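You operate a simulated robot arm through the tools that you are given. There is no shell and no other tool. Be economical: measure what you need, move in short steps, check, and stop when the job is done.

You are at the controls of a simulated robot arm. One attempt, no reset.

Task
Dye the middle of the sample on the light box, light it and file it by its pinholes.
Fine: dauber from the pad and back; more than one hole means rework; lamp off; leave the other samples. Set down upright: wooden dauber. A coat counts when it lies all over at full strength: go over it till it gets no stronger.

It is judged by the outcome, as a careful person would: the job done as asked, and still so three seconds after it is handed in. It fails if anything else is knocked over, pushed out of place, dropped, spilled or broken.

Robot
A 7-joint arm with a two-finger parallel gripper, fixed in place. Base frame: the origin is at the foot of the arm, x ahead of it, y to its left, z up; the work surface is at about z = 0.01. Lengths are in m, angles in rad, forces in N, time in s.
With the tool pointing down near the work surface it reaches from about 0.24 to 0.62 m from the base axis. Its first joint turns from -1.152 to 1.152 rad. Payload 2.6 kg.
The tool frame sits at the grasp point between the pads (the TCP): z along the fingers, y along the line on which they close. The tips reach 0.03 m beyond it. Largest opening 0.094 m; finger width 0.028, thickness 0.01; the body of the gripper, 0.05 by 0.096 m, starts 0.055 m behind the TCP.
Orientation is that of the tool frame in the base frame, as [roll, pitch, yaw] about the fixed x, y, z axes, in that order (R = Rz(yaw) Ry(pitch) Rx(roll)). With the fingers straight down and closing along the base's y, the tool's x points along the base's -x, its y along +y and its z along -z.

Tools
- The arm moves only by the tool nudge_tool. Its argument "steps" is one flat list of numbers, 7 for each row, row after row: the shift along the tool's x, y, z in m, then the turn, a rotation vector about the tool's x, y, z in rad, then the gripper command, from -1 (fully open) to 1 (shut), values between in proportion. In form: [tx, ty, tz, rx, ry, rz, gripper, tx, ty, tz, rx, ry, rz, gripper, ...]. A call has 1 to 20 rows; each row is the pose to reach, as a shift and turn from the pose commanded when the call began, along the tool's axes at that moment. Each row takes 0.2 s and may step no farther than 0.05 m and 0.15 rad from the row before; otherwise, or with a gripper value out of range, the whole call is refused. Where a pose cannot be reached the arm comes as near as it can. A force on the tool above 90 N (or 10 N above the force at the start of the call, whichever is more), or a blocked arm, ends the call early, and 0.2 s more pass. Each finger travels about 0.072 m/s and halts on what it meets, pressing with about 40 N; the grip force reading is that of the motor and also rises with nothing between the fingers. The clock runs only during rows and for 0.2 s after the last one: add rows that repeat a pose to give the fingers time. It gives the time, the measured TCP pose, the force on the tool (base axes), the opening and the grip force at its end, in the units of the frame above (readings bear some noise), with the torque about the TCP (base axes, N m) and any sound that the robot's microphone picked up, and new pictures: "pictures" is both (left out), scene, wrist or none.
- Cameras (640 x 400 px; columns grow to the right, rows downward): "scene" is fixed at [0.0116, 0.4171, 0.5672]; the picture's right is [-0.94, -0.35, 0.00], its down [-0.18, 0.49, -0.85] and it looks along [0.30, -0.80, -0.52] (base axes); focal length 214 px, centre (320, 200). "wrist" rides on the gripper at [0.076, 0.014, -0.103] in the tool frame; the picture's right is [-0.18, 0.98, 0.00], its down [-0.75, -0.14, -0.64] and it looks along [-0.63, -0.12, 0.77] (tool axes); focal length 243 px, centre (320, 200). There is no depth. A picture from a camera that has moved, and an enlarged one, comes with that camera's place and axes in the base frame and with its lens.
- close_up(camera, box): a new picture of the part [left, top, right, bottom] of that camera's present view, enlarged. The clock stands still meanwhile.
- hand_in(): hands the job in; it is judged then, once.

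Go step by step. Nothing tells you positions but the pictures and the camera data: compare them with the known pose of the tool, close in by small moves and look again before you grip or let go. The budget is 120 turns and 200 pictures, counting those below and the enlarged ones. Unless the task says otherwise, let go and move clear before handing in, and close with one line.

The tools are called after "Call:" as a command line: name --argument value ..., lists and objects as JSON in quotes. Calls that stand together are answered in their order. nudge_tool: Moves the arm, as the interface text tells. Its arguments: {"type":"object","properties":{"steps":{"type":"array","items":{"type":"number"}},"pictures":{"type":"string","enum":["both","scene","wrist","none"]}},"required":["steps"]} The other tools are called the same way: close_up (camera, box) takes an enlarged picture of a part of a camera's view; hand_in () hands the job in.

At the start:

```text
t: 0.0
ee_pos: [0.3308, -0.004, 0.3711]
ee_rot: [3.141, -0.001, 3.141]
wrist_force: [0.3, -0.6, 0.2]
torque: [0.01, 0.01, 0.02]
opening: 0.094
gripper_force: 0.2
```

scene: 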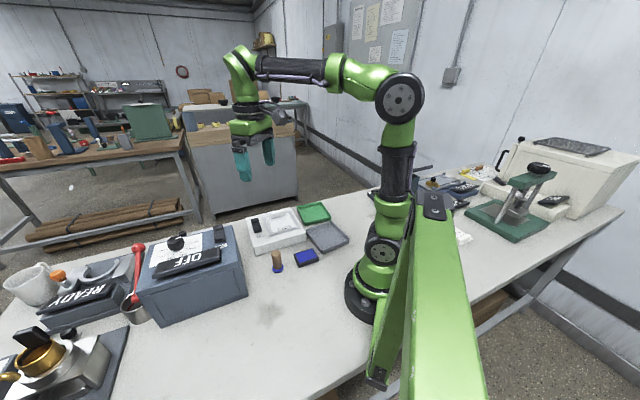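
wrist: 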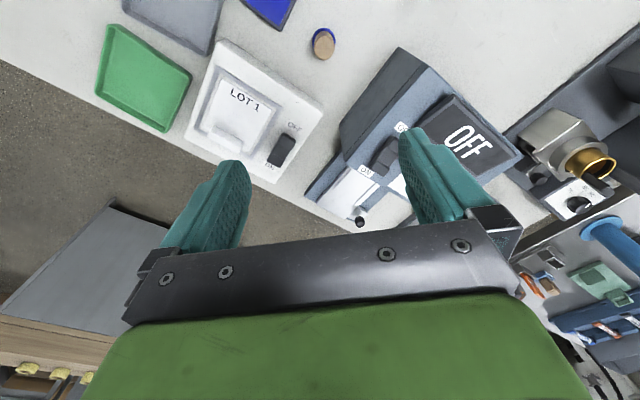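

I see a light box marked LOT 1 with a switch, green and grey trays, a blue pad and a wooden dauber next to it. I'll enlarge these before moving.

Call:
close_up --camera "wrist" --box '[80, 0, 360, 190]'

Call:
close_up --camera "scene" --box '[220, 185, 380, 285]'

```text
2.11 times, centred on (220, 95) of wrist
camera zoom: at [0.2548, 0.0112, 0.4717], right [0.18, 0.98, 0.0], down [0.75, -0.14, 0.64], along [0.63, -0.12, -0.77], focal length 511 px, centre (530, 421)
```

zoom: 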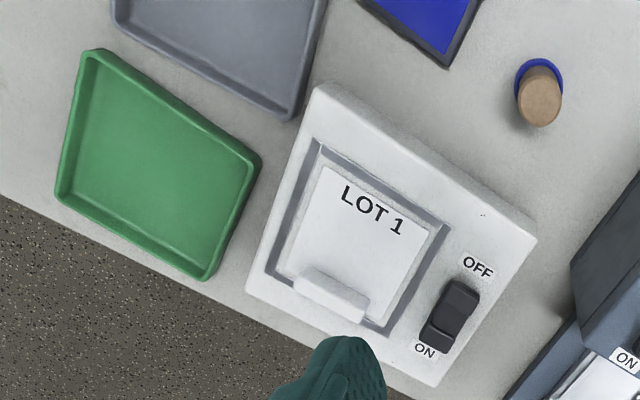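

```text
4.00 times, centred on (300, 235) of scene
camera zoom: at [0.0116, 0.4171, 0.5672], right [-0.94, -0.35, 0.0], down [-0.18, 0.49, -0.85], along [0.3, -0.8, -0.52], focal length 858 px, centre (400, 60)
```

zoom: 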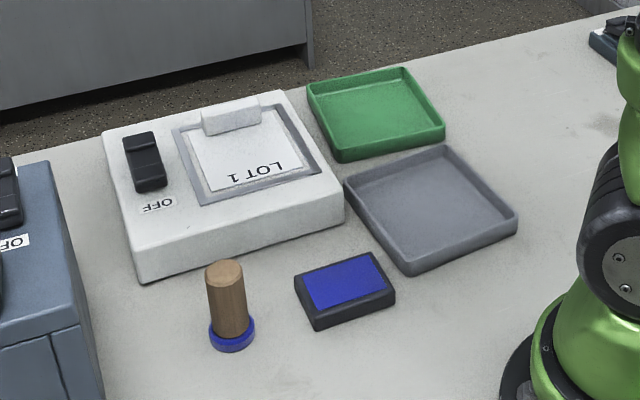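

The sample "LOT 1" lies on the light box. I need to know which tray is for rework, so I'm looking for labels and other trays.

Call:
close_up --camera "scene" --box '[400, 120, 640, 270]'

Call:
close_up --camera "scene" --box '[0, 220, 250, 400]'

Call:
close_up --camera "scene" --box '[300, 0, 460, 100]'

Call:
close_up --camera "wrist" --box '[300, 30, 640, 240]'

```text
2.67 times, centred on (520, 195) of scene
camera zoom: at [0.0116, 0.4171, 0.5672], right [-0.94, -0.35, 0.0], down [-0.18, 0.49, -0.85], along [0.3, -0.8, -0.52], focal length 572 px, centre (-213, 213)
```

zoom: 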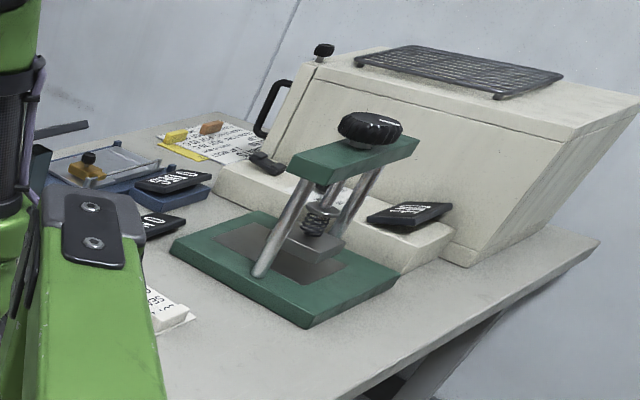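

```text
2.22 times, centred on (125, 310) of scene
camera zoom: at [0.0116, 0.4171, 0.5672], right [-0.94, -0.35, 0.0], down [-0.18, 0.49, -0.85], along [0.3, -0.8, -0.52], focal length 477 px, centre (753, -44)
```

zoom: 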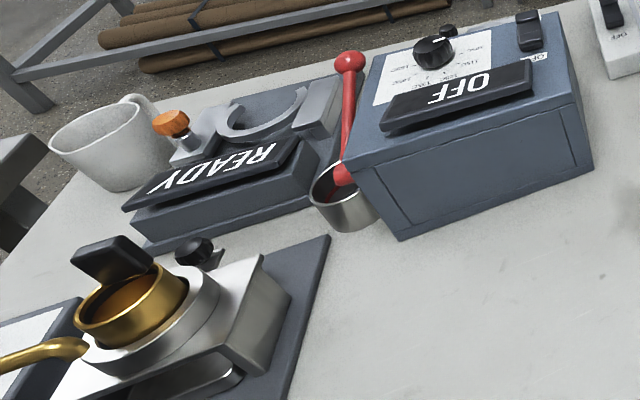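

```text
4.00 times, centred on (380, 50) of scene
camera zoom: at [0.0116, 0.4171, 0.5672], right [-0.94, -0.35, 0.0], down [-0.18, 0.49, -0.85], along [0.3, -0.8, -0.52], focal length 858 px, centre (80, 800)
```

zoom: 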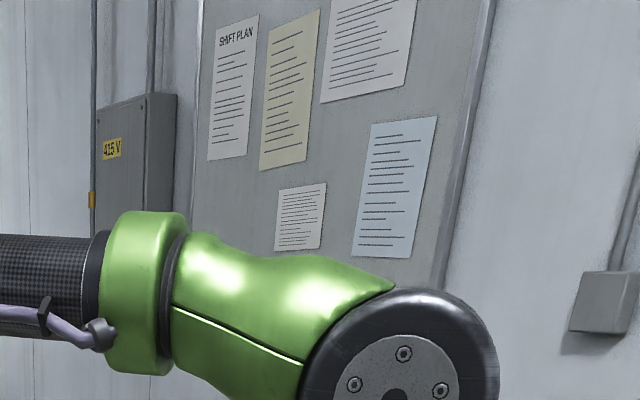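

```text
1.88 times, centred on (470, 135) of wrist
camera zoom: at [0.2548, 0.0112, 0.4717], right [0.18, 0.98, 0.0], down [0.75, -0.14, 0.64], along [0.63, -0.12, -0.77], focal length 457 px, centre (38, 322)
```

zoom: 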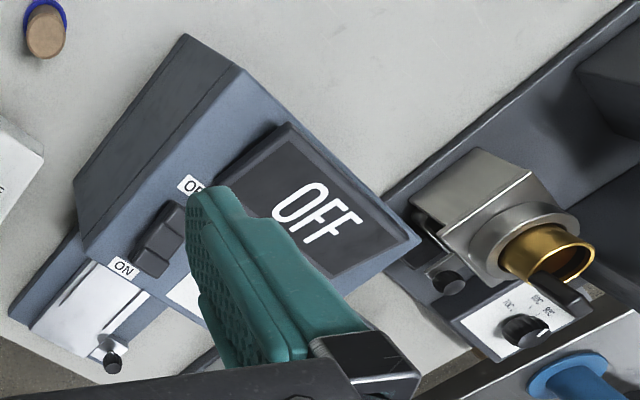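

The dauber top is about (0.311, 0.007, 0.075). I'm enlarging it, the pad and the far-side notes.

Call:
close_up --camera "scene" --box '[262, 240, 326, 280]'

Call:
close_up --camera "scene" --box '[430, 155, 510, 205]'

Call:
close_up --camera "wrist" --box '[180, 60, 308, 140]'

```text
10.00 times, centred on (294, 260) of scene
camera zoom: at [0.0116, 0.4171, 0.5672], right [-0.94, -0.35, 0.0], down [-0.18, 0.49, -0.85], along [0.3, -0.8, -0.52], focal length 2145 px, centre (580, -400)
```

zoom: 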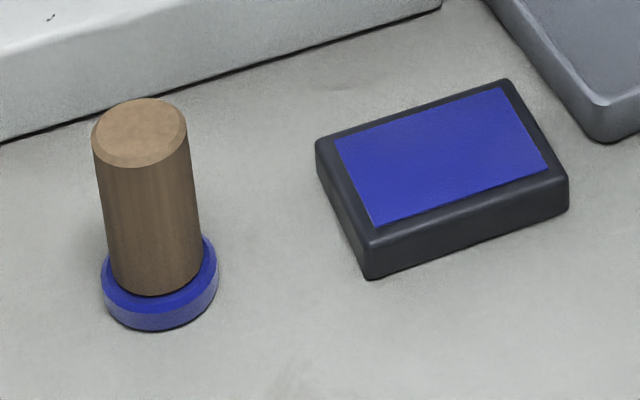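

```text
8.00 times, centred on (470, 180) of scene
camera zoom: at [0.0116, 0.4171, 0.5672], right [-0.94, -0.35, 0.0], down [-0.18, 0.49, -0.85], along [0.3, -0.8, -0.52], focal length 1716 px, centre (-880, 360)
```

zoom: 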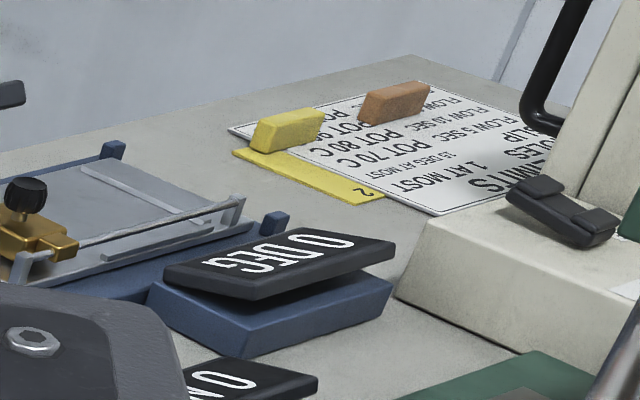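

```text
5.00 times, centred on (244, 100) of wrist
camera zoom: at [0.2548, 0.0112, 0.4717], right [0.18, 0.98, 0.0], down [0.75, -0.14, 0.64], along [0.63, -0.12, -0.77], focal length 1213 px, centre (700, 700)
```

zoom: 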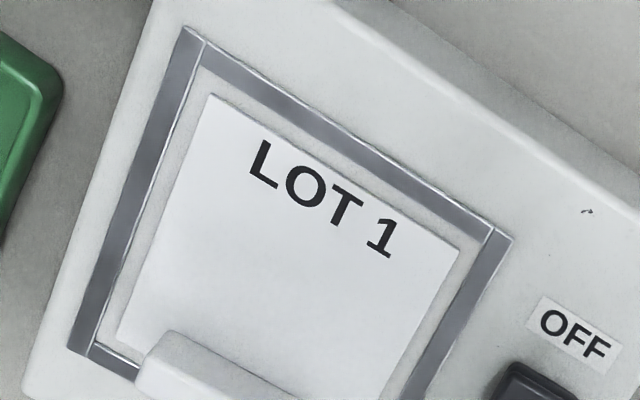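

The note behind the arm reads "holes 1 at most". The dauber's blue foot is about 38 mm wide with a 30 mm handle, and the pad is centred near (0.24, -0.056). I'll move over the dauber and look again.

Call:
nudge_tool --steps '[0.005, 0.003, 0.045, 0, 0, 0, -0.277, 0.01, 0.006, 0.09, 0, 0, 0, -0.277, 0.015, 0.009, 0.135, 0, 0, 0, -0.277, 0.02, 0.011, 0.18, 0, 0, 0, -0.277, 0.02, 0.011, 0.22, 0, 0, 0, -0.277, 0.02, 0.011, 0.22, 0, 0, 0, -0.277]'

```text
t: 1.4
ee_pos: [0.3104, 0.0083, 0.1496]
ee_rot: [-3.14, -0.001, 3.141]
wrist_force: [-0.3, -0.5, 0.1]
torque: [-0.01, 0.01, 0.0]
opening: 0.06
gripper_force: 0.0
camera wrist: at [0.2352, 0.022, 0.2514], right [0.18, 0.98, 0.0], down [0.75, -0.14, 0.64], along [0.63, -0.12, -0.77], focal length 243 px, centre (320, 200)
```

scene: 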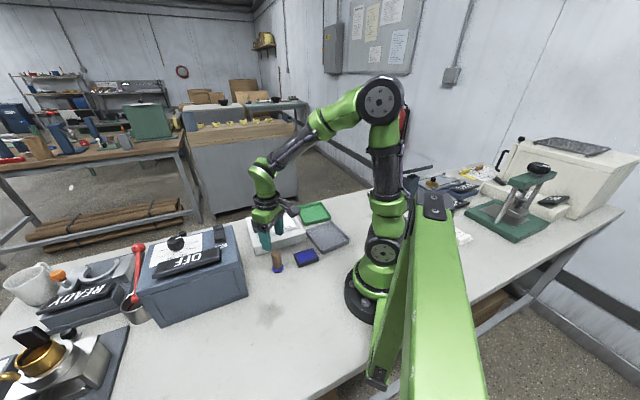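
wrist: 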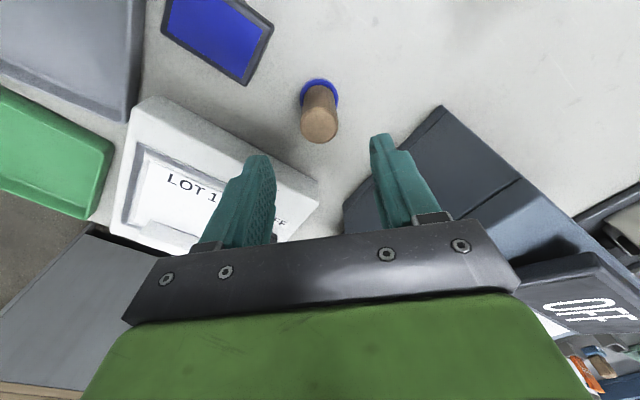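

The dauber is at (0.308, 0.007), almost directly below. I'm descending to it and closing.

Call:
nudge_tool --steps '[0.002, -0.001, 0.04, 0, 0, 0, -0.277, 0.002, -0.001, 0.07, 0, 0, 0, -0.277, 0.002, -0.001, 0.095, 0, 0, 0, -0.277, 0.002, -0.001, 0.095, 0, 0, 0, -0.277]'

Call:
close_up --camera "scene" --box '[230, 200, 326, 280]'

```text
t: 2.4
ee_pos: [0.3091, 0.0091, 0.0554]
ee_rot: [3.141, 0.0, -3.14]
wrist_force: [-0.4, 0.0, 1.3]
torque: [-0.01, -0.01, -0.01]
opening: 0.0601
gripper_force: 0.0
camera wrist: at [0.2324, 0.0228, 0.1566], right [0.18, 0.98, 0.0], down [0.75, -0.14, 0.64], along [0.63, -0.12, -0.77], focal length 243 px, centre (320, 200)
```

scene: 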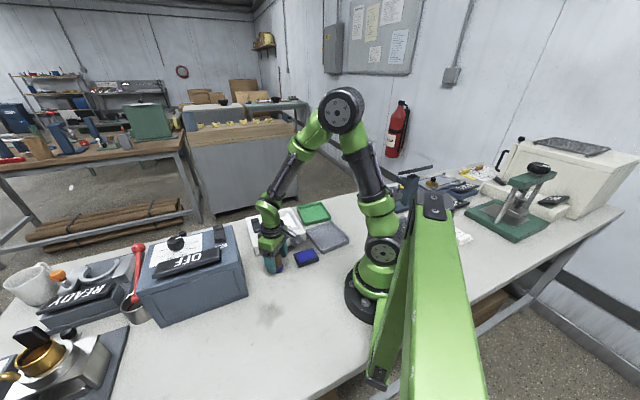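
wrist: 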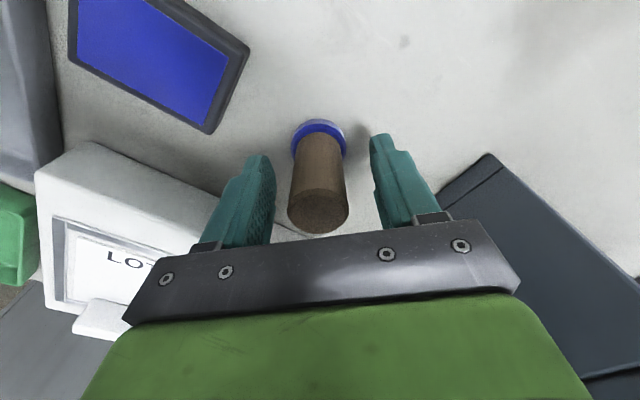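

```text
5.00 times, centred on (278, 240) of scene
camera zoom: at [0.0116, 0.4171, 0.5672], right [-0.94, -0.35, 0.0], down [-0.18, 0.49, -0.85], along [0.3, -0.8, -0.52], focal length 1072 px, centre (530, 0)
```

zoom: 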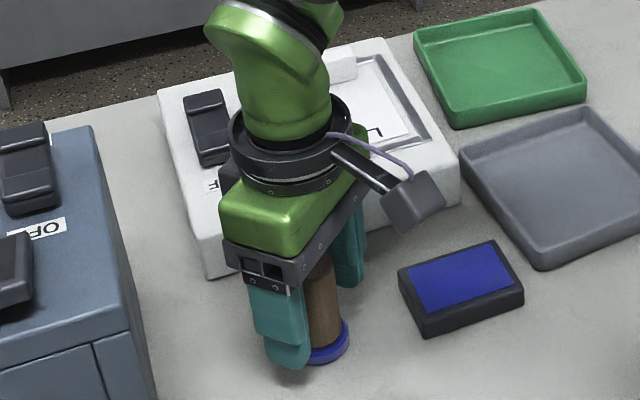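

The dauber stands between the fingers at about x = 0.305. I'm centring slightly and closing.

Call:
nudge_tool --steps '[0.003, 0, 0, 0, 0, 0, -0.277, 0.003, 0, 0, 0, 0, 0, 0.2, 0.003, 0, 0, 0, 0, 0, 0.6, 0.003, 0, 0, 0, 0, 0, 0.6, 0.003, 0, 0, 0, 0, 0, 0.6]' --pictures "wrist"

```text
t: 3.6
ee_pos: [0.3066, 0.0077, 0.0564]
ee_rot: [3.14, 0.0, -3.141]
wrist_force: [0.1, -0.1, -1.0]
torque: [0.01, -0.02, 0.01]
opening: 0.031
gripper_force: 40.3
camera wrist: at [0.2295, 0.0223, 0.1568], right [0.18, 0.98, 0.0], down [0.75, -0.14, 0.64], along [0.63, -0.12, -0.77], focal length 243 px, centre (320, 200)
```

wrist: 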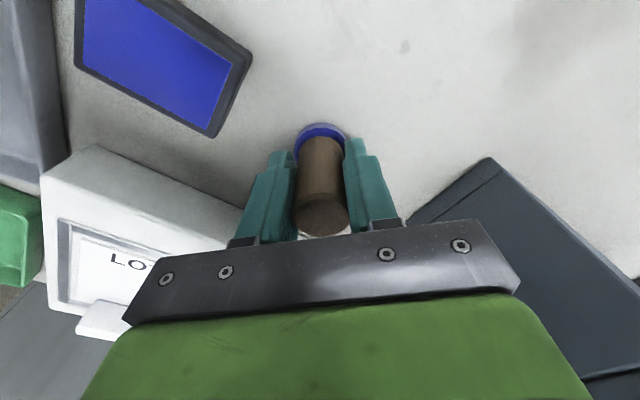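

I hold the dauber (opening 31 mm). I'm lifting it and carrying it above the pad at (0.24, -0.055).

Call:
nudge_tool --steps '[0, 0, -0.03, 0, 0, 0, 0.6, 0, 0, -0.06, 0, 0, 0, 0.6, 0.03, -0.03, -0.06, 0, 0, 0, 0.6, 0.06, -0.059, -0.06, 0, 0, 0, 0.6, 0.065, -0.0635, -0.05, 0, 0, 0, 0.6, 0.065, -0.0635, -0.05, 0, 0, 0, 0.6]'

Call:
close_up --camera "scene" --box '[262, 220, 342, 270]'

```text
t: 5.0
ee_pos: [0.2403, -0.0559, 0.1044]
ee_rot: [-3.14, 0.0, -3.141]
wrist_force: [0.5, 0.3, -0.8]
torque: [-0.02, 0.0, 0.01]
opening: 0.0309
gripper_force: 40.3
camera wrist: at [0.1638, -0.0423, 0.2066], right [0.18, 0.98, 0.0], down [0.75, -0.14, 0.64], along [0.63, -0.12, -0.77], focal length 243 px, centre (320, 200)
```

scene: 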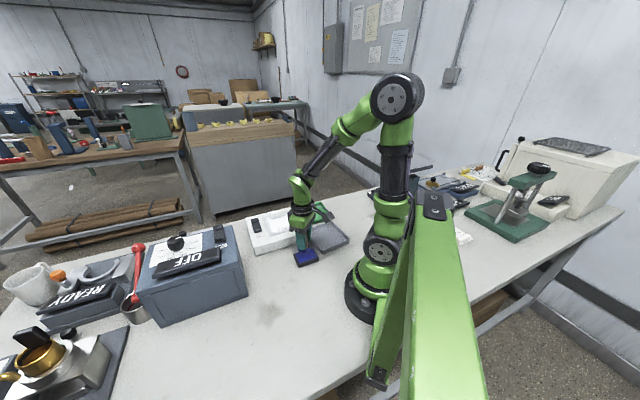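
wrist: 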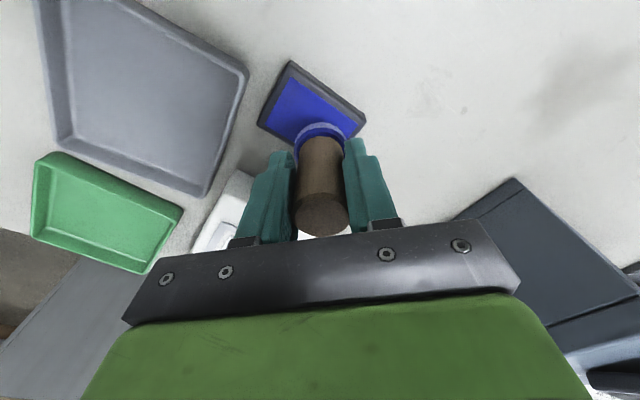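

```text
8.00 times, centred on (302, 245) of scene
camera zoom: at [0.0116, 0.4171, 0.5672], right [-0.94, -0.35, 0.0], down [-0.18, 0.49, -0.85], along [0.3, -0.8, -0.52], focal length 1716 px, centre (464, -160)
```

zoom: 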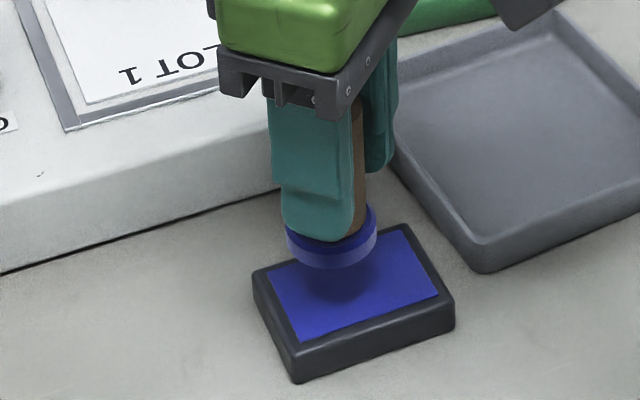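

The foot is centred above the pad. I'm lowering gently till it touches.

Call:
nudge_tool --steps '[0, 0, 0.012, 0, 0, 0, 0.6, 0, 0, 0.02, 0, 0, 0, 0.6, 0, 0, 0.023, 0, 0, 0, 0.6, 0, 0, 0.025, 0, 0, 0, 0.6, 0, 0, 0.025, 0, 0, 0, 0.6]' --pictures "none"

Call:
close_up --camera "scene" --box '[262, 220, 342, 270]'

```text
t: 6.2
ee_pos: [0.2426, -0.0567, 0.0799]
ee_rot: [3.141, -0.001, -3.141]
wrist_force: [-0.2, -0.8, -0.9]
torque: [0.0, -0.02, 0.01]
opening: 0.0309
gripper_force: 39.4
```

```text
8.00 times, centred on (302, 245) of scene
camera zoom: at [0.0116, 0.4171, 0.5672], right [-0.94, -0.35, 0.0], down [-0.18, 0.49, -0.85], along [0.3, -0.8, -0.52], focal length 1716 px, centre (464, -160)
```

zoom: 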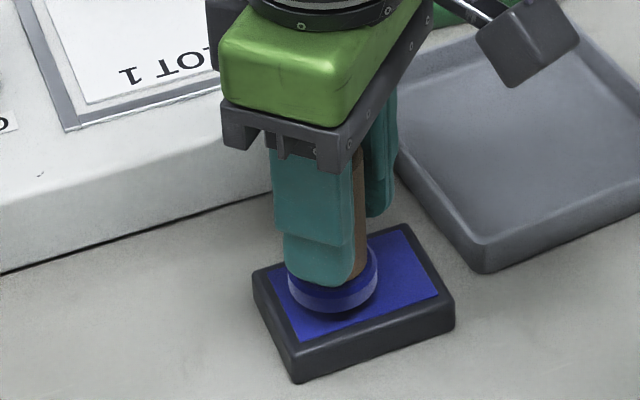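

Call:
nudge_tool --steps '[0, 0, 0.002, 0, 0, 0, 0.6, 0, 0, 0.004, 0, 0, 0, 0.6, 0, 0, 0.006, 0, 0, 0, 0.6, 0, 0, 0.006, 0, 0, 0, 0.6]' --pictures "none"

```text
t: 7.2
ee_pos: [0.2429, -0.0567, 0.0735]
ee_rot: [-3.141, 0.0, -3.142]
wrist_force: [-0.4, -0.1, -0.5]
torque: [0.0, 0.0, -0.02]
opening: 0.0305
gripper_force: 40.5
```

Still no contact at TCP z = 0.0735. I'm lowering further in small steps.

Call:
nudge_tool --steps '[0, 0, 0.002, 0, 0, 0, 0.6, 0, 0, 0.003, 0, 0, 0, 0.6, 0, 0, 0.004, 0, 0, 0, 0.6, 0, 0, 0.004, 0, 0, 0, 0.6]' --pictures "none"

Call:
close_up --camera "scene" --box '[262, 220, 342, 270]'

```text
t: 8.2
ee_pos: [0.2422, -0.0575, 0.0706]
ee_rot: [-3.14, 0.005, -3.14]
wrist_force: [-1.1, -2.8, 43.1]
torque: [-0.13, 0.27, -0.04]
opening: 0.0285
gripper_force: 39.7
```

```text
8.00 times, centred on (302, 245) of scene
camera zoom: at [0.0115, 0.4172, 0.5672], right [-0.94, -0.35, 0.0], down [-0.18, 0.49, -0.85], along [0.3, -0.8, -0.52], focal length 1716 px, centre (464, -160)
```

zoom: 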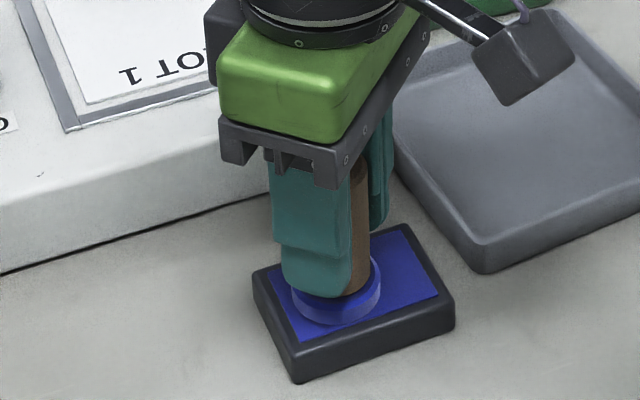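

Firm contact (43 N) at TCP z ≈ 0.071. I'm lifting and checking the grip.

Call:
nudge_tool --steps '[0, 0, -0.004, 0, 0, 0, 0.6, 0, 0, -0.03, 0, 0, 0, 0.6, 0, 0, -0.07, 0, 0, 0, 0.6, 0, 0, -0.07, 0, 0, 0, 0.6]'

Call:
close_up --camera "scene" --box '[262, 200, 342, 270]'

```text
t: 9.2
ee_pos: [0.242, -0.0565, 0.1411]
ee_rot: [-3.141, -0.001, -3.141]
wrist_force: [0.0, 0.4, -0.5]
torque: [0.01, 0.02, 0.01]
opening: 0.029
gripper_force: 39.7
camera wrist: at [0.1663, -0.0433, 0.2411], right [0.18, 0.98, 0.0], down [0.75, -0.14, 0.64], along [0.63, -0.12, -0.77], focal length 243 px, centre (320, 200)
```

scene: 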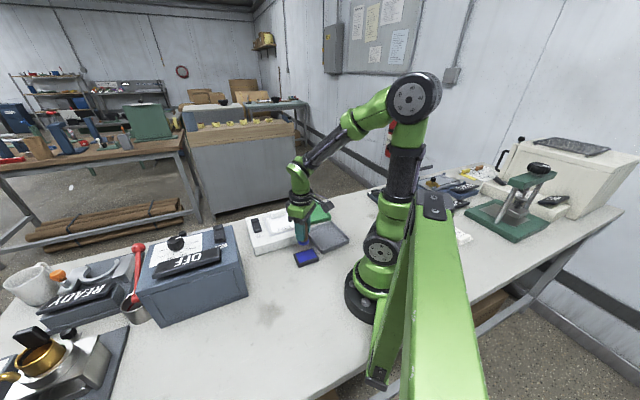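
wrist: 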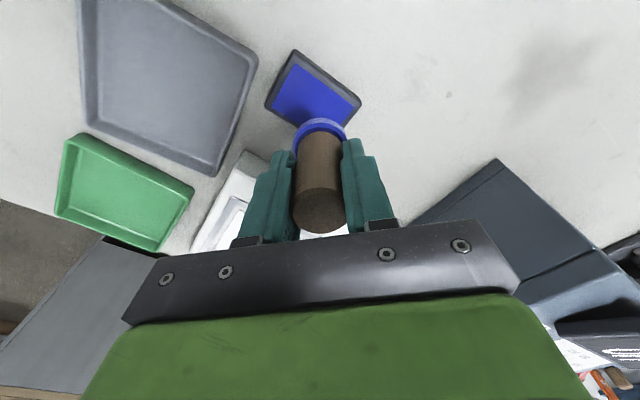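

```text
5.71 times, centred on (302, 235) of scene
camera zoom: at [0.0116, 0.4172, 0.5672], right [-0.94, -0.35, 0.0], down [-0.18, 0.49, -0.85], along [0.3, -0.8, -0.52], focal length 1226 px, centre (423, 0)
```

zoom: 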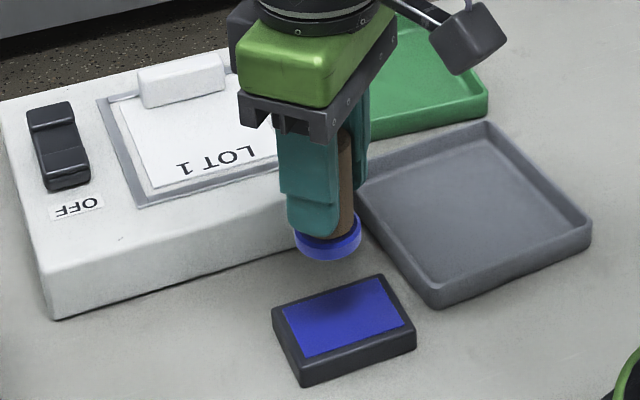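

The foot is now evenly loaded. The sample is centred near (0.389, -0.163) with its top at about z = 0.053, and a raised tab lies on its far edge. I'm carrying the dauber over it, turned 45° so the fingers stay clear of the tab.

Call:
nudge_tool --steps '[-0.025, -0.018, -0.015, 0, 0, 0.13, 0.6, -0.05, -0.036, -0.015, 0, 0, 0.26, 0.6, -0.075, -0.054, -0.015, 0, 0, 0.39, 0.6, -0.1, -0.072, -0.015, 0, 0, 0.52, 0.6, -0.125, -0.09, -0.015, 0, 0, 0.65, 0.6, -0.148, -0.1065, -0.015, 0, 0, 0.78, 0.6, -0.148, -0.1065, -0.005, 0, 0, 0.78, 0.6]'

Call:
close_up --camera "scene" --box '[230, 190, 326, 260]'

```text
t: 10.8
ee_pos: [0.3878, -0.1643, 0.1446]
ee_rot: [3.141, 0.0, 2.357]
wrist_force: [0.2, 0.1, -0.1]
torque: [-0.02, -0.01, 0.0]
opening: 0.0287
gripper_force: 40.4
camera wrist: at [0.344, -0.0999, 0.2467], right [0.82, 0.57, 0.0], down [0.43, -0.63, 0.64], along [0.36, -0.53, -0.77], focal length 243 px, centre (320, 200)
```

scene: 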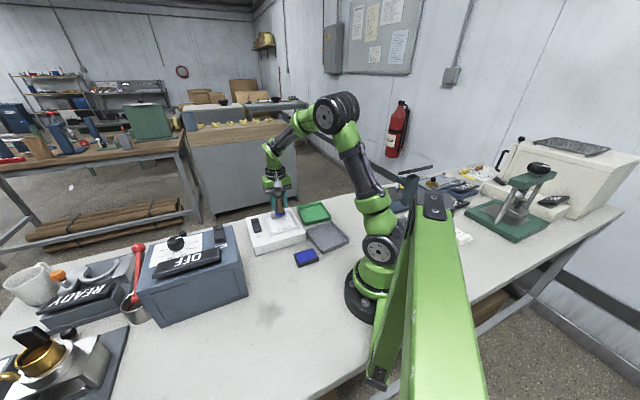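
wrist: 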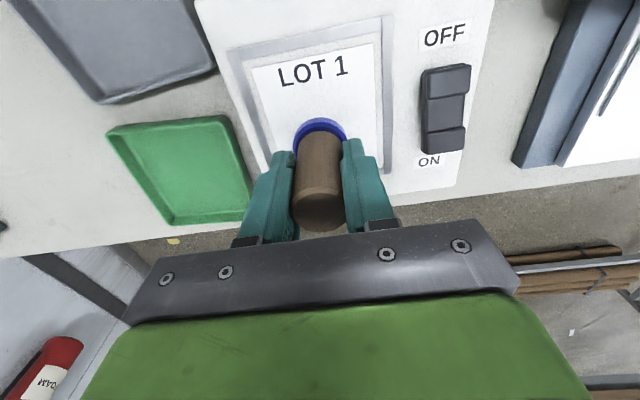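

```text
5.71 times, centred on (278, 225) of scene
camera zoom: at [0.0116, 0.4171, 0.5672], right [-0.94, -0.35, 0.0], down [-0.18, 0.49, -0.85], along [0.3, -0.8, -0.52], focal length 1226 px, centre (560, 57)
```

zoom: 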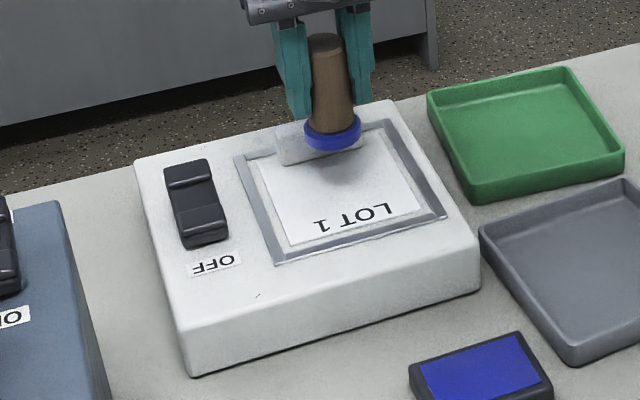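

The foot is centred over the sample in line with the label. I'm lowering.

Call:
nudge_tool --steps '[0, 0, 0.02, 0, 0, 0, 0.6, 0, 0, 0.034, 0, 0, 0, 0.6, 0, 0, 0.037, 0, 0, 0, 0.6, 0, 0, 0.04, 0, 0, 0, 0.6, 0, 0, 0.04, 0, 0, 0, 0.6]' --pictures "none"

Call:
close_up --camera "scene" --box '[230, 190, 326, 260]'

```text
t: 12.0
ee_pos: [0.3894, -0.1634, 0.1049]
ee_rot: [3.141, -0.001, 2.363]
wrist_force: [0.3, 0.2, -1.2]
torque: [-0.04, 0.01, 0.01]
opening: 0.0289
gripper_force: 40.1
```

```text
5.71 times, centred on (278, 225) of scene
camera zoom: at [0.0116, 0.4171, 0.5672], right [-0.94, -0.35, 0.0], down [-0.18, 0.49, -0.85], along [0.3, -0.8, -0.52], focal length 1226 px, centre (560, 57)
```

zoom: 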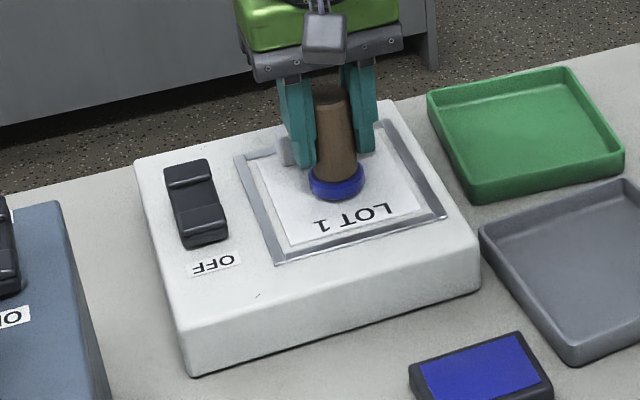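

Call:
nudge_tool --steps '[0, 0, 0.002, 0, 0, 0, 0.6, 0, 0, 0.004, 0, 0, 0, 0.6, 0, 0, 0.005, 0, 0, 0, 0.6, 0, 0, 0.006, 0, 0, 0, 0.6]' --pictures "none"

```text
t: 13.0
ee_pos: [0.3909, -0.1624, 0.1027]
ee_rot: [3.139, 0.007, 2.36]
wrist_force: [-5.4, 2.3, 35.1]
torque: [0.09, 0.31, 0.01]
opening: 0.0293
gripper_force: 39.8
```

Contact at 35 N. I'm lifting to see the dab.

Call:
nudge_tool --steps '[0, 0, -0.004, 0, 0, 0, 0.6, 0, 0, -0.04, 0, 0, 0, 0.6, 0, 0, -0.06, 0, 0, 0, 0.6]' --pictures "wrist"

Call:
close_up --camera "scene" --box '[254, 195, 318, 245]'

```text
t: 13.8
ee_pos: [0.389, -0.1631, 0.1585]
ee_rot: [-3.141, -0.004, 2.361]
wrist_force: [-0.3, -0.4, -0.8]
torque: [-0.01, 0.02, 0.0]
opening: 0.0289
gripper_force: 40.4
camera wrist: at [0.3443, -0.0997, 0.2598], right [0.82, 0.57, 0.0], down [0.44, -0.63, 0.64], along [0.36, -0.53, -0.77], focal length 243 px, centre (320, 200)
```

wrist: 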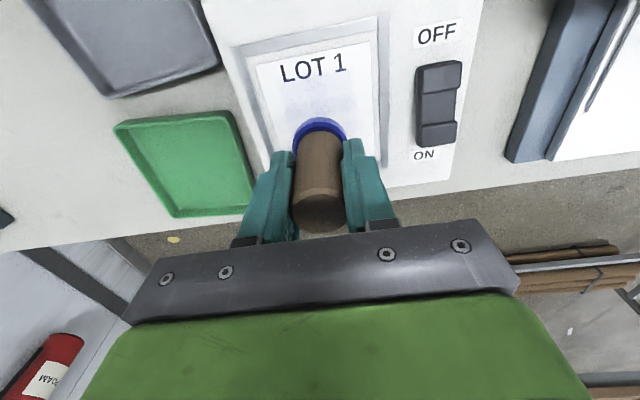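

```text
8.00 times, centred on (286, 220) of scene
camera zoom: at [0.0116, 0.4171, 0.5672], right [-0.94, -0.35, 0.0], down [-0.18, 0.49, -0.85], along [0.3, -0.8, -0.52], focal length 1716 px, centre (592, 40)
```

zoom: 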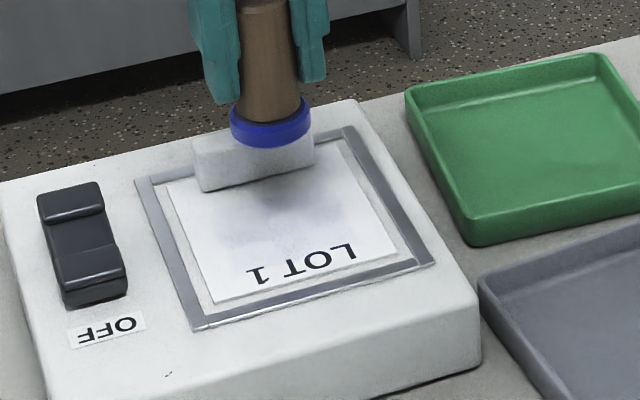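

A faint dyed patch has appeared. I'm looking at it closely.

Call:
close_up --camera "wrist" --box '[240, 30, 400, 130]'

```text
4.00 times, centred on (320, 80) of wrist
camera zoom: at [0.3443, -0.0997, 0.2598], right [0.82, 0.57, 0.0], down [0.44, -0.63, 0.64], along [0.36, -0.53, -0.77], focal length 970 px, centre (320, 680)
```

zoom: 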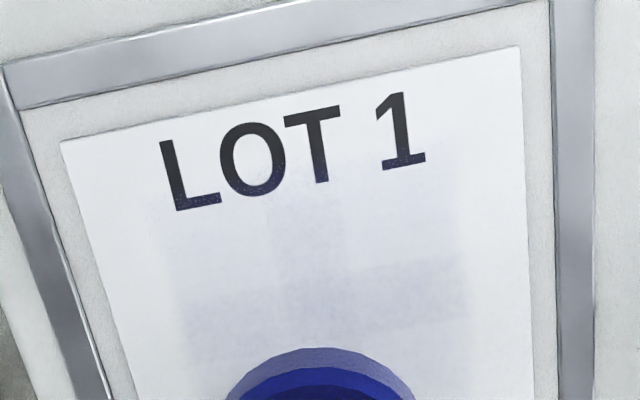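

The dye lies as a faint patch of about 58 mm made up of unevenly coated cells, so several dabs spread over it are needed. I'm doing a round of four.

Call:
nudge_tool --steps '[0.012, 0.013, 0.045, 0, 0, 0, 0.6, 0.012, 0.013, 0.06, 0, 0, 0, 0.6, 0.012, 0.013, 0.06, 0, 0, 0, 0.6, 0.012, 0.013, 0.045, 0, 0, 0, 0.6, 0.012, -0.013, 0.045, 0, 0, 0, 0.6, 0.012, -0.013, 0.06, 0, 0, 0, 0.6, 0.012, -0.013, 0.06, 0, 0, 0, 0.6, 0.012, -0.013, 0.045, 0, 0, 0, 0.6, -0.009, -0.013, 0.045, 0, 0, 0, 0.6, -0.009, -0.013, 0.06, 0, 0, 0, 0.6, -0.009, -0.013, 0.06, 0, 0, 0, 0.6, -0.009, -0.013, 0.045, 0, 0, 0, 0.6, -0.009, 0.013, 0.045, 0, 0, 0, 0.6, -0.009, 0.013, 0.06, 0, 0, 0, 0.6, -0.009, 0.013, 0.06, 0, 0, 0, 0.6, -0.009, 0.013, 0.045, 0, 0, 0, 0.6, 0, 0, 0.01, 0, 0, 0, 0.6, 0, 0, 0, 0, 0, 0, 0.6]' --pictures "wrist"

Call:
close_up --camera "wrist" --box '[240, 30, 400, 130]'

Call:
close_up --camera "scene" --box '[254, 195, 318, 245]'

```text
t: 17.6
ee_pos: [0.3905, -0.1632, 0.1607]
ee_rot: [-3.141, 0.001, 2.36]
wrist_force: [-0.9, 0.5, -0.5]
torque: [0.0, 0.0, -0.01]
opening: 0.0289
gripper_force: 40.2
camera wrist: at [0.3455, -0.0995, 0.2612], right [0.82, 0.57, 0.0], down [0.44, -0.63, 0.64], along [0.37, -0.53, -0.77], focal length 243 px, centre (320, 200)
```

wrist: 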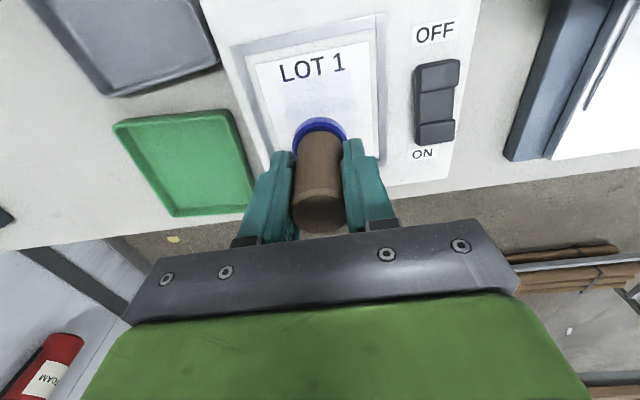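

```text
4.00 times, centred on (320, 80) of wrist
camera zoom: at [0.3455, -0.0995, 0.2612], right [0.82, 0.57, 0.0], down [0.44, -0.63, 0.64], along [0.37, -0.53, -0.77], focal length 970 px, centre (320, 680)
```

zoom: 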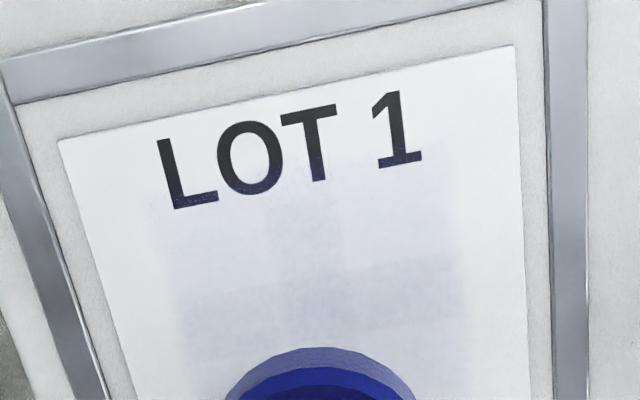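

```text
8.00 times, centred on (286, 220) of scene
camera zoom: at [0.0116, 0.4171, 0.5672], right [-0.94, -0.35, 0.0], down [-0.18, 0.49, -0.85], along [0.3, -0.8, -0.52], focal length 1716 px, centre (592, 40)
```

zoom: 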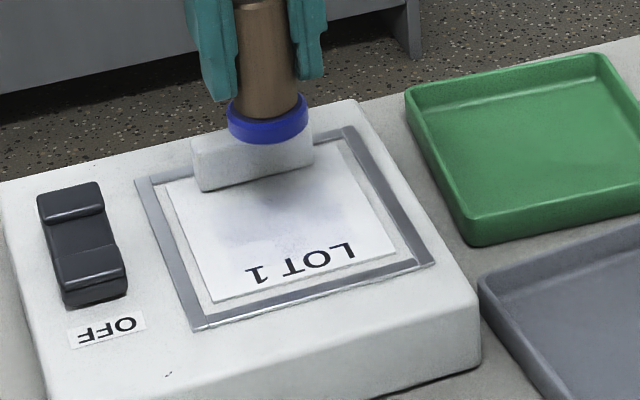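

The coat grew only slightly. I'll press in the middle for longer and check the force, to learn whether time in contact or reloading matters.

Call:
nudge_tool --steps '[0, 0, 0.045, 0, 0, 0, 0.6, 0, 0, 0.056, 0, 0, 0, 0.6, 0, 0, 0.06, 0, 0, 0, 0.6, 0, 0, 0.06, 0, 0, 0, 0.6, 0, 0, 0.06, 0, 0, 0, 0.6, 0, 0, 0.06, 0, 0, 0, 0.6, 0, 0, 0.06, 0, 0, 0, 0.6, 0, 0, 0.06, 0, 0, 0, 0.6]' --pictures "none"

Call:
nudge_tool --steps '[0, 0, -0.01, 0, 0, 0, 0.6, 0, 0, -0.04, 0, 0, 0, 0.6, 0, 0, -0.06, 0, 0, 0, 0.6]' --pictures "none"

Call:
close_up --camera "wrist" --box '[240, 30, 400, 130]'

```text
t: 19.4
ee_pos: [0.3906, -0.1652, 0.1005]
ee_rot: [3.138, 0.005, 2.362]
wrist_force: [-1.3, -2.5, 32.2]
torque: [-0.2, -0.06, -0.02]
opening: 0.0291
gripper_force: 39.8
```

```text
t: 20.2
ee_pos: [0.3892, -0.1636, 0.1584]
ee_rot: [3.141, -0.002, 2.362]
wrist_force: [-0.3, -1.2, -0.9]
torque: [-0.01, -0.01, 0.0]
opening: 0.0291
gripper_force: 40.5
```

```text
4.00 times, centred on (320, 80) of wrist
camera zoom: at [0.3445, -0.1003, 0.2601], right [0.82, 0.57, 0.0], down [0.44, -0.63, 0.64], along [0.36, -0.53, -0.77], focal length 970 px, centre (320, 680)
```

zoom: 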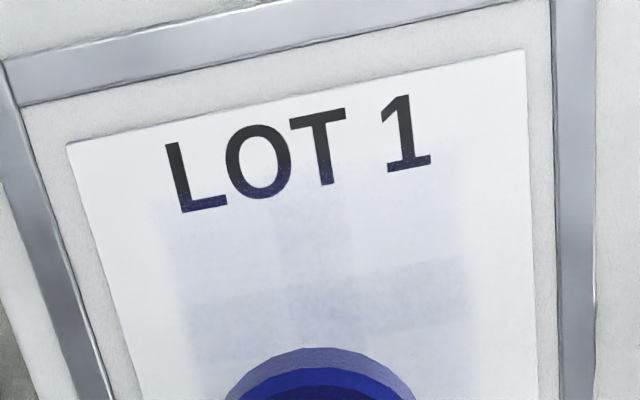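

I'm shifting aside to see the whole patch.

Call:
nudge_tool --steps '[-0.03, 0, -0.02, 0, 0, 0, 0.6, -0.06, 0, -0.02, 0, 0, 0, 0.6, -0.06, 0, -0.02, 0, 0, 0, 0.6]' --pictures "wrist"

Call:
close_up --camera "wrist" --box '[240, 0, 400, 120]'

```text
t: 21.0
ee_pos: [0.434, -0.2045, 0.1812]
ee_rot: [3.14, -0.001, 2.361]
wrist_force: [0.0, -0.2, 0.7]
torque: [0.0, -0.01, -0.01]
opening: 0.0288
gripper_force: 39.9
camera wrist: at [0.3897, -0.1409, 0.2818], right [0.82, 0.57, 0.0], down [0.44, -0.63, 0.64], along [0.37, -0.53, -0.77], focal length 243 px, centre (320, 200)
```

wrist: 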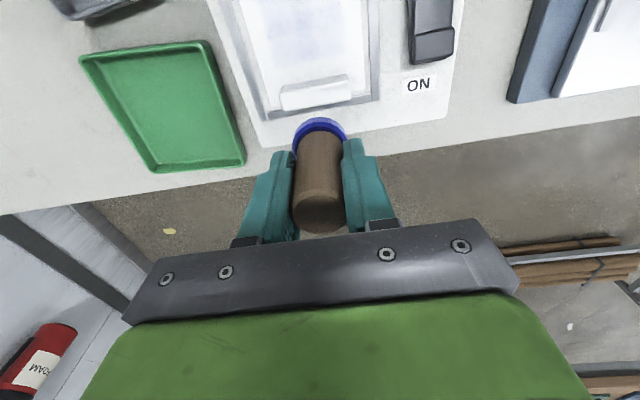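

```text
3.33 times, centred on (320, 60) of wrist
camera zoom: at [0.3897, -0.1409, 0.2818], right [0.82, 0.57, 0.0], down [0.44, -0.63, 0.64], along [0.37, -0.53, -0.77], focal length 809 px, centre (320, 667)
```

zoom: 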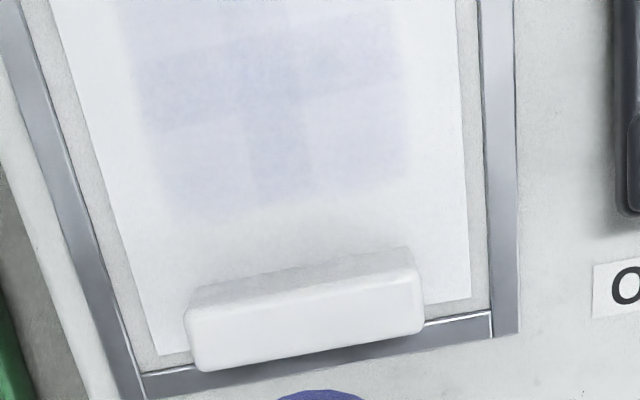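

The patch is still pale. I'm checking whether the foot has lost its dye before fetching more.

Call:
close_up --camera "scene" --box '[250, 170, 314, 220]'

```text
8.00 times, centred on (282, 195) of scene
camera zoom: at [0.0116, 0.4171, 0.5672], right [-0.94, -0.35, 0.0], down [-0.18, 0.49, -0.85], along [0.3, -0.8, -0.52], focal length 1716 px, centre (624, 240)
```

zoom: 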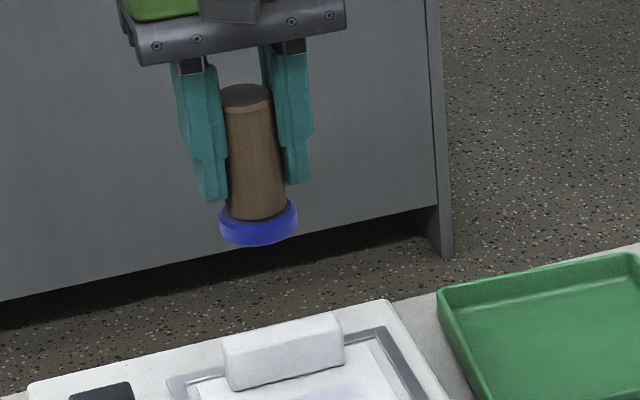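

The foot is still wet with dye. I'll test how a long press in the middle (3.4 s) builds strength.

Call:
nudge_tool --steps '[0.03, 0, 0.02, 0, 0, 0, 0.6, 0.06, 0, 0.055, 0, 0, 0, 0.6, 0.06, 0, 0.07, 0, 0, 0, 0.6, 0.06, 0, 0.08, 0, 0, 0, 0.6, 0.06, 0, 0.08, 0, 0, 0, 0.6, 0.06, 0, 0.08, 0, 0, 0, 0.6, 0.06, 0, 0.08, 0, 0, 0, 0.6, 0.06, 0, 0.08, 0, 0, 0, 0.6, 0.06, 0, 0.08, 0, 0, 0, 0.6, 0.06, 0, 0.08, 0, 0, 0, 0.6, 0.06, 0, 0.08, 0, 0, 0, 0.6, 0.06, 0, 0.08, 0, 0, 0, 0.6, 0.06, 0, 0.08, 0, 0, 0, 0.6, 0.06, 0, 0.08, 0, 0, 0, 0.6, 0.06, 0, 0.07, 0, 0, 0, 0.6, 0.06, 0, 0.04, 0, 0, 0, 0.6, 0.03, 0, 0.01, 0, 0, 0, 0.6, 0, 0, 0, 0, 0, 0, 0.6, 0, 0, 0, 0, 0, 0, 0.6]' --pictures "none"

Call:
close_up --camera "wrist" --box '[240, 0, 400, 120]'

```text
t: 25.0
ee_pos: [0.4324, -0.2047, 0.1761]
ee_rot: [-3.141, 0.001, 2.361]
wrist_force: [0.2, -0.2, -1.3]
torque: [0.02, -0.01, -0.03]
opening: 0.029
gripper_force: 39.8
```

```text
3.33 times, centred on (320, 60) of wrist
camera zoom: at [0.3881, -0.1418, 0.2773], right [0.82, 0.57, 0.0], down [0.44, -0.63, 0.64], along [0.37, -0.53, -0.77], focal length 809 px, centre (320, 667)
```

zoom: 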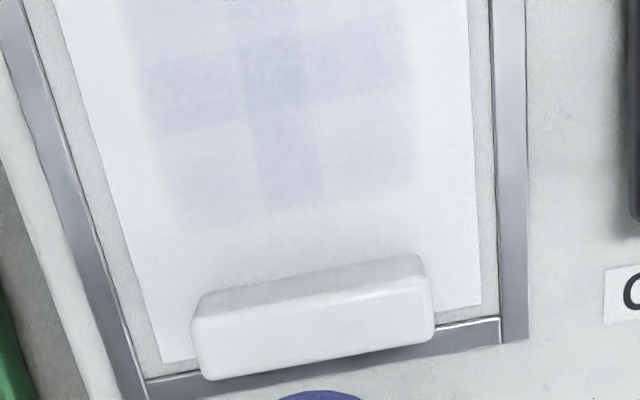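

Holding adds little, so strokes may be what counts ("go over it"). I'll try gentle rubbing with light pressure and watch that the sample stays put.

Call:
nudge_tool --steps '[0.03, 0, 0.02, 0, 0, 0, 0.6, 0.06, 0, 0.055, 0, 0, 0, 0.6, 0.06, 0, 0.07, 0, 0, 0, 0.6, 0.06, 0, 0.078, 0, 0, 0, 0.6, 0.06, 0, 0.079, 0, 0, 0, 0.6, 0.06, 0.006, 0.079, 0, 0, 0, 0.6, 0.06, 0.012, 0.079, 0, 0, 0, 0.6, 0.06, 0.006, 0.079, 0, 0, 0, 0.6, 0.06, 0, 0.079, 0, 0, 0, 0.6, 0.06, -0.006, 0.079, 0, 0, 0, 0.6, 0.06, -0.012, 0.079, 0, 0, 0, 0.6, 0.06, -0.006, 0.079, 0, 0, 0, 0.6, 0.06, 0, 0.079, 0, 0, 0, 0.6]' --pictures "none"

Call:
nudge_tool --steps '[0, 0, -0.01, 0, 0, 0, 0.6, 0, 0, -0.04, 0, 0, 0, 0.6, -0.03, 0, -0.07, 0, 0, 0, 0.6, -0.06, 0, -0.079, 0, 0, 0, 0.6, -0.06, 0, -0.079, 0, 0, 0, 0.6]' --pictures "none"

Call:
close_up --camera "wrist" --box '[240, 0, 400, 120]'

```text
t: 27.8
ee_pos: [0.3893, -0.1655, 0.101]
ee_rot: [-3.138, 0.006, 2.36]
wrist_force: [-5.4, -9.7, 23.3]
torque: [-0.52, 0.13, -0.08]
opening: 0.0289
gripper_force: 40.2
```

```text
t: 29.0
ee_pos: [0.4315, -0.2047, 0.1804]
ee_rot: [3.141, -0.001, 2.361]
wrist_force: [-0.5, 0.8, -0.7]
torque: [-0.04, 0.03, -0.02]
opening: 0.0291
gripper_force: 40.0
```

```text
3.33 times, centred on (320, 60) of wrist
camera zoom: at [0.3868, -0.1411, 0.2822], right [0.82, 0.57, 0.0], down [0.44, -0.63, 0.64], along [0.37, -0.53, -0.77], focal length 809 px, centre (320, 667)
```

zoom: 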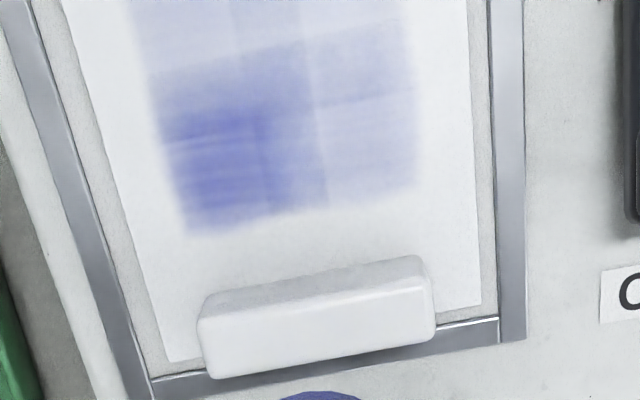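

Rubbing works: the coat is much stronger where I stroked, and the sample stayed in place. I'll go over the whole patch in rows.

Call:
nudge_tool --steps '[0.03, 0, 0.02, 0, 0, 0, 0.6, 0.06, -0.007, 0.055, 0, 0, 0, 0.6, 0.072, -0.014, 0.07, 0, 0, 0, 0.6, 0.072, -0.014, 0.079, 0, 0, 0, 0.6, 0.072, -0.007, 0.079, 0, 0, 0, 0.6, 0.072, 0, 0.079, 0, 0, 0, 0.6, 0.072, 0.007, 0.079, 0, 0, 0, 0.6, 0.072, 0.014, 0.079, 0, 0, 0, 0.6, 0.064, 0.014, 0.079, 0, 0, 0, 0.6, 0.064, 0.007, 0.079, 0, 0, 0, 0.6, 0.064, 0, 0.079, 0, 0, 0, 0.6, 0.064, -0.007, 0.079, 0, 0, 0, 0.6, 0.064, -0.014, 0.079, 0, 0, 0, 0.6, 0.056, -0.014, 0.079, 0, 0, 0, 0.6, 0.056, -0.007, 0.079, 0, 0, 0, 0.6, 0.056, 0, 0.079, 0, 0, 0, 0.6, 0.056, 0.007, 0.079, 0, 0, 0, 0.6, 0.056, 0.014, 0.079, 0, 0, 0, 0.6, 0.056, 0.014, 0.065, 0, 0, 0, 0.6]' --pictures "none"

Call:
nudge_tool --steps '[0, -0.007, -0.03, 0, 0, 0, 0.6, -0.03, -0.014, -0.055, 0, 0, 0, 0.6, -0.056, -0.014, -0.065, 0, 0, 0, 0.6, -0.056, -0.014, -0.065, 0, 0, 0, 0.6]' --pictures "none"

Call:
close_up --camera "wrist" --box '[240, 0, 400, 120]'

Call:
close_up --camera "scene" --box '[254, 195, 318, 245]'

```text
t: 33.0
ee_pos: [0.4025, -0.1545, 0.1129]
ee_rot: [3.141, -0.007, 2.363]
wrist_force: [0.4, -0.2, -0.7]
torque: [0.01, -0.01, 0.02]
opening: 0.0291
gripper_force: 39.7
```

```text
t: 34.0
ee_pos: [0.4303, -0.2056, 0.1789]
ee_rot: [3.141, 0.001, 2.36]
wrist_force: [-0.2, -0.7, -0.4]
torque: [0.01, 0.03, -0.01]
opening: 0.0287
gripper_force: 39.9
```

```text
3.33 times, centred on (320, 60) of wrist
camera zoom: at [0.387, -0.1411, 0.2815], right [0.82, 0.57, 0.0], down [0.44, -0.63, 0.64], along [0.37, -0.53, -0.77], focal length 809 px, centre (320, 667)
```

zoom: 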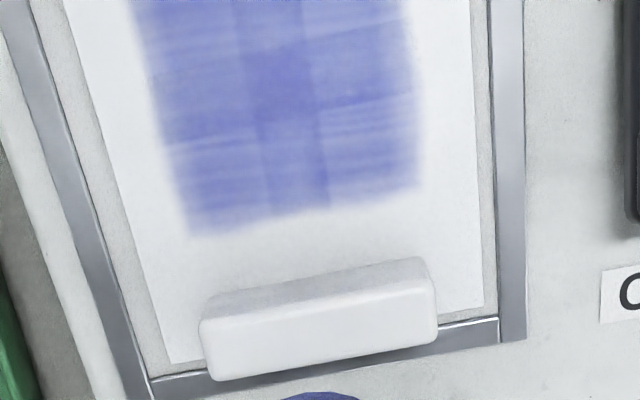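

```text
8.00 times, centred on (286, 220) of scene
camera zoom: at [0.0116, 0.4171, 0.5672], right [-0.94, -0.35, 0.0], down [-0.18, 0.49, -0.85], along [0.3, -0.8, -0.52], focal length 1716 px, centre (592, 40)
```

zoom: 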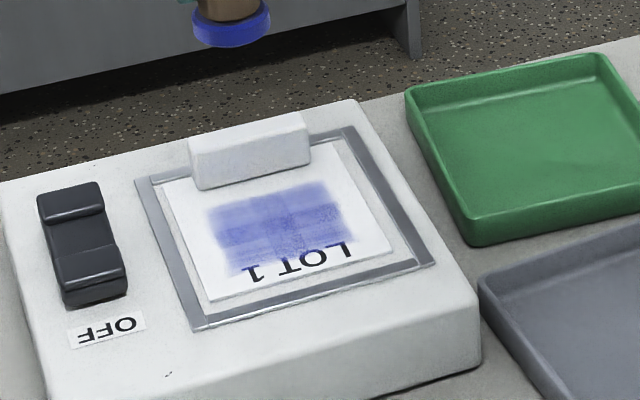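

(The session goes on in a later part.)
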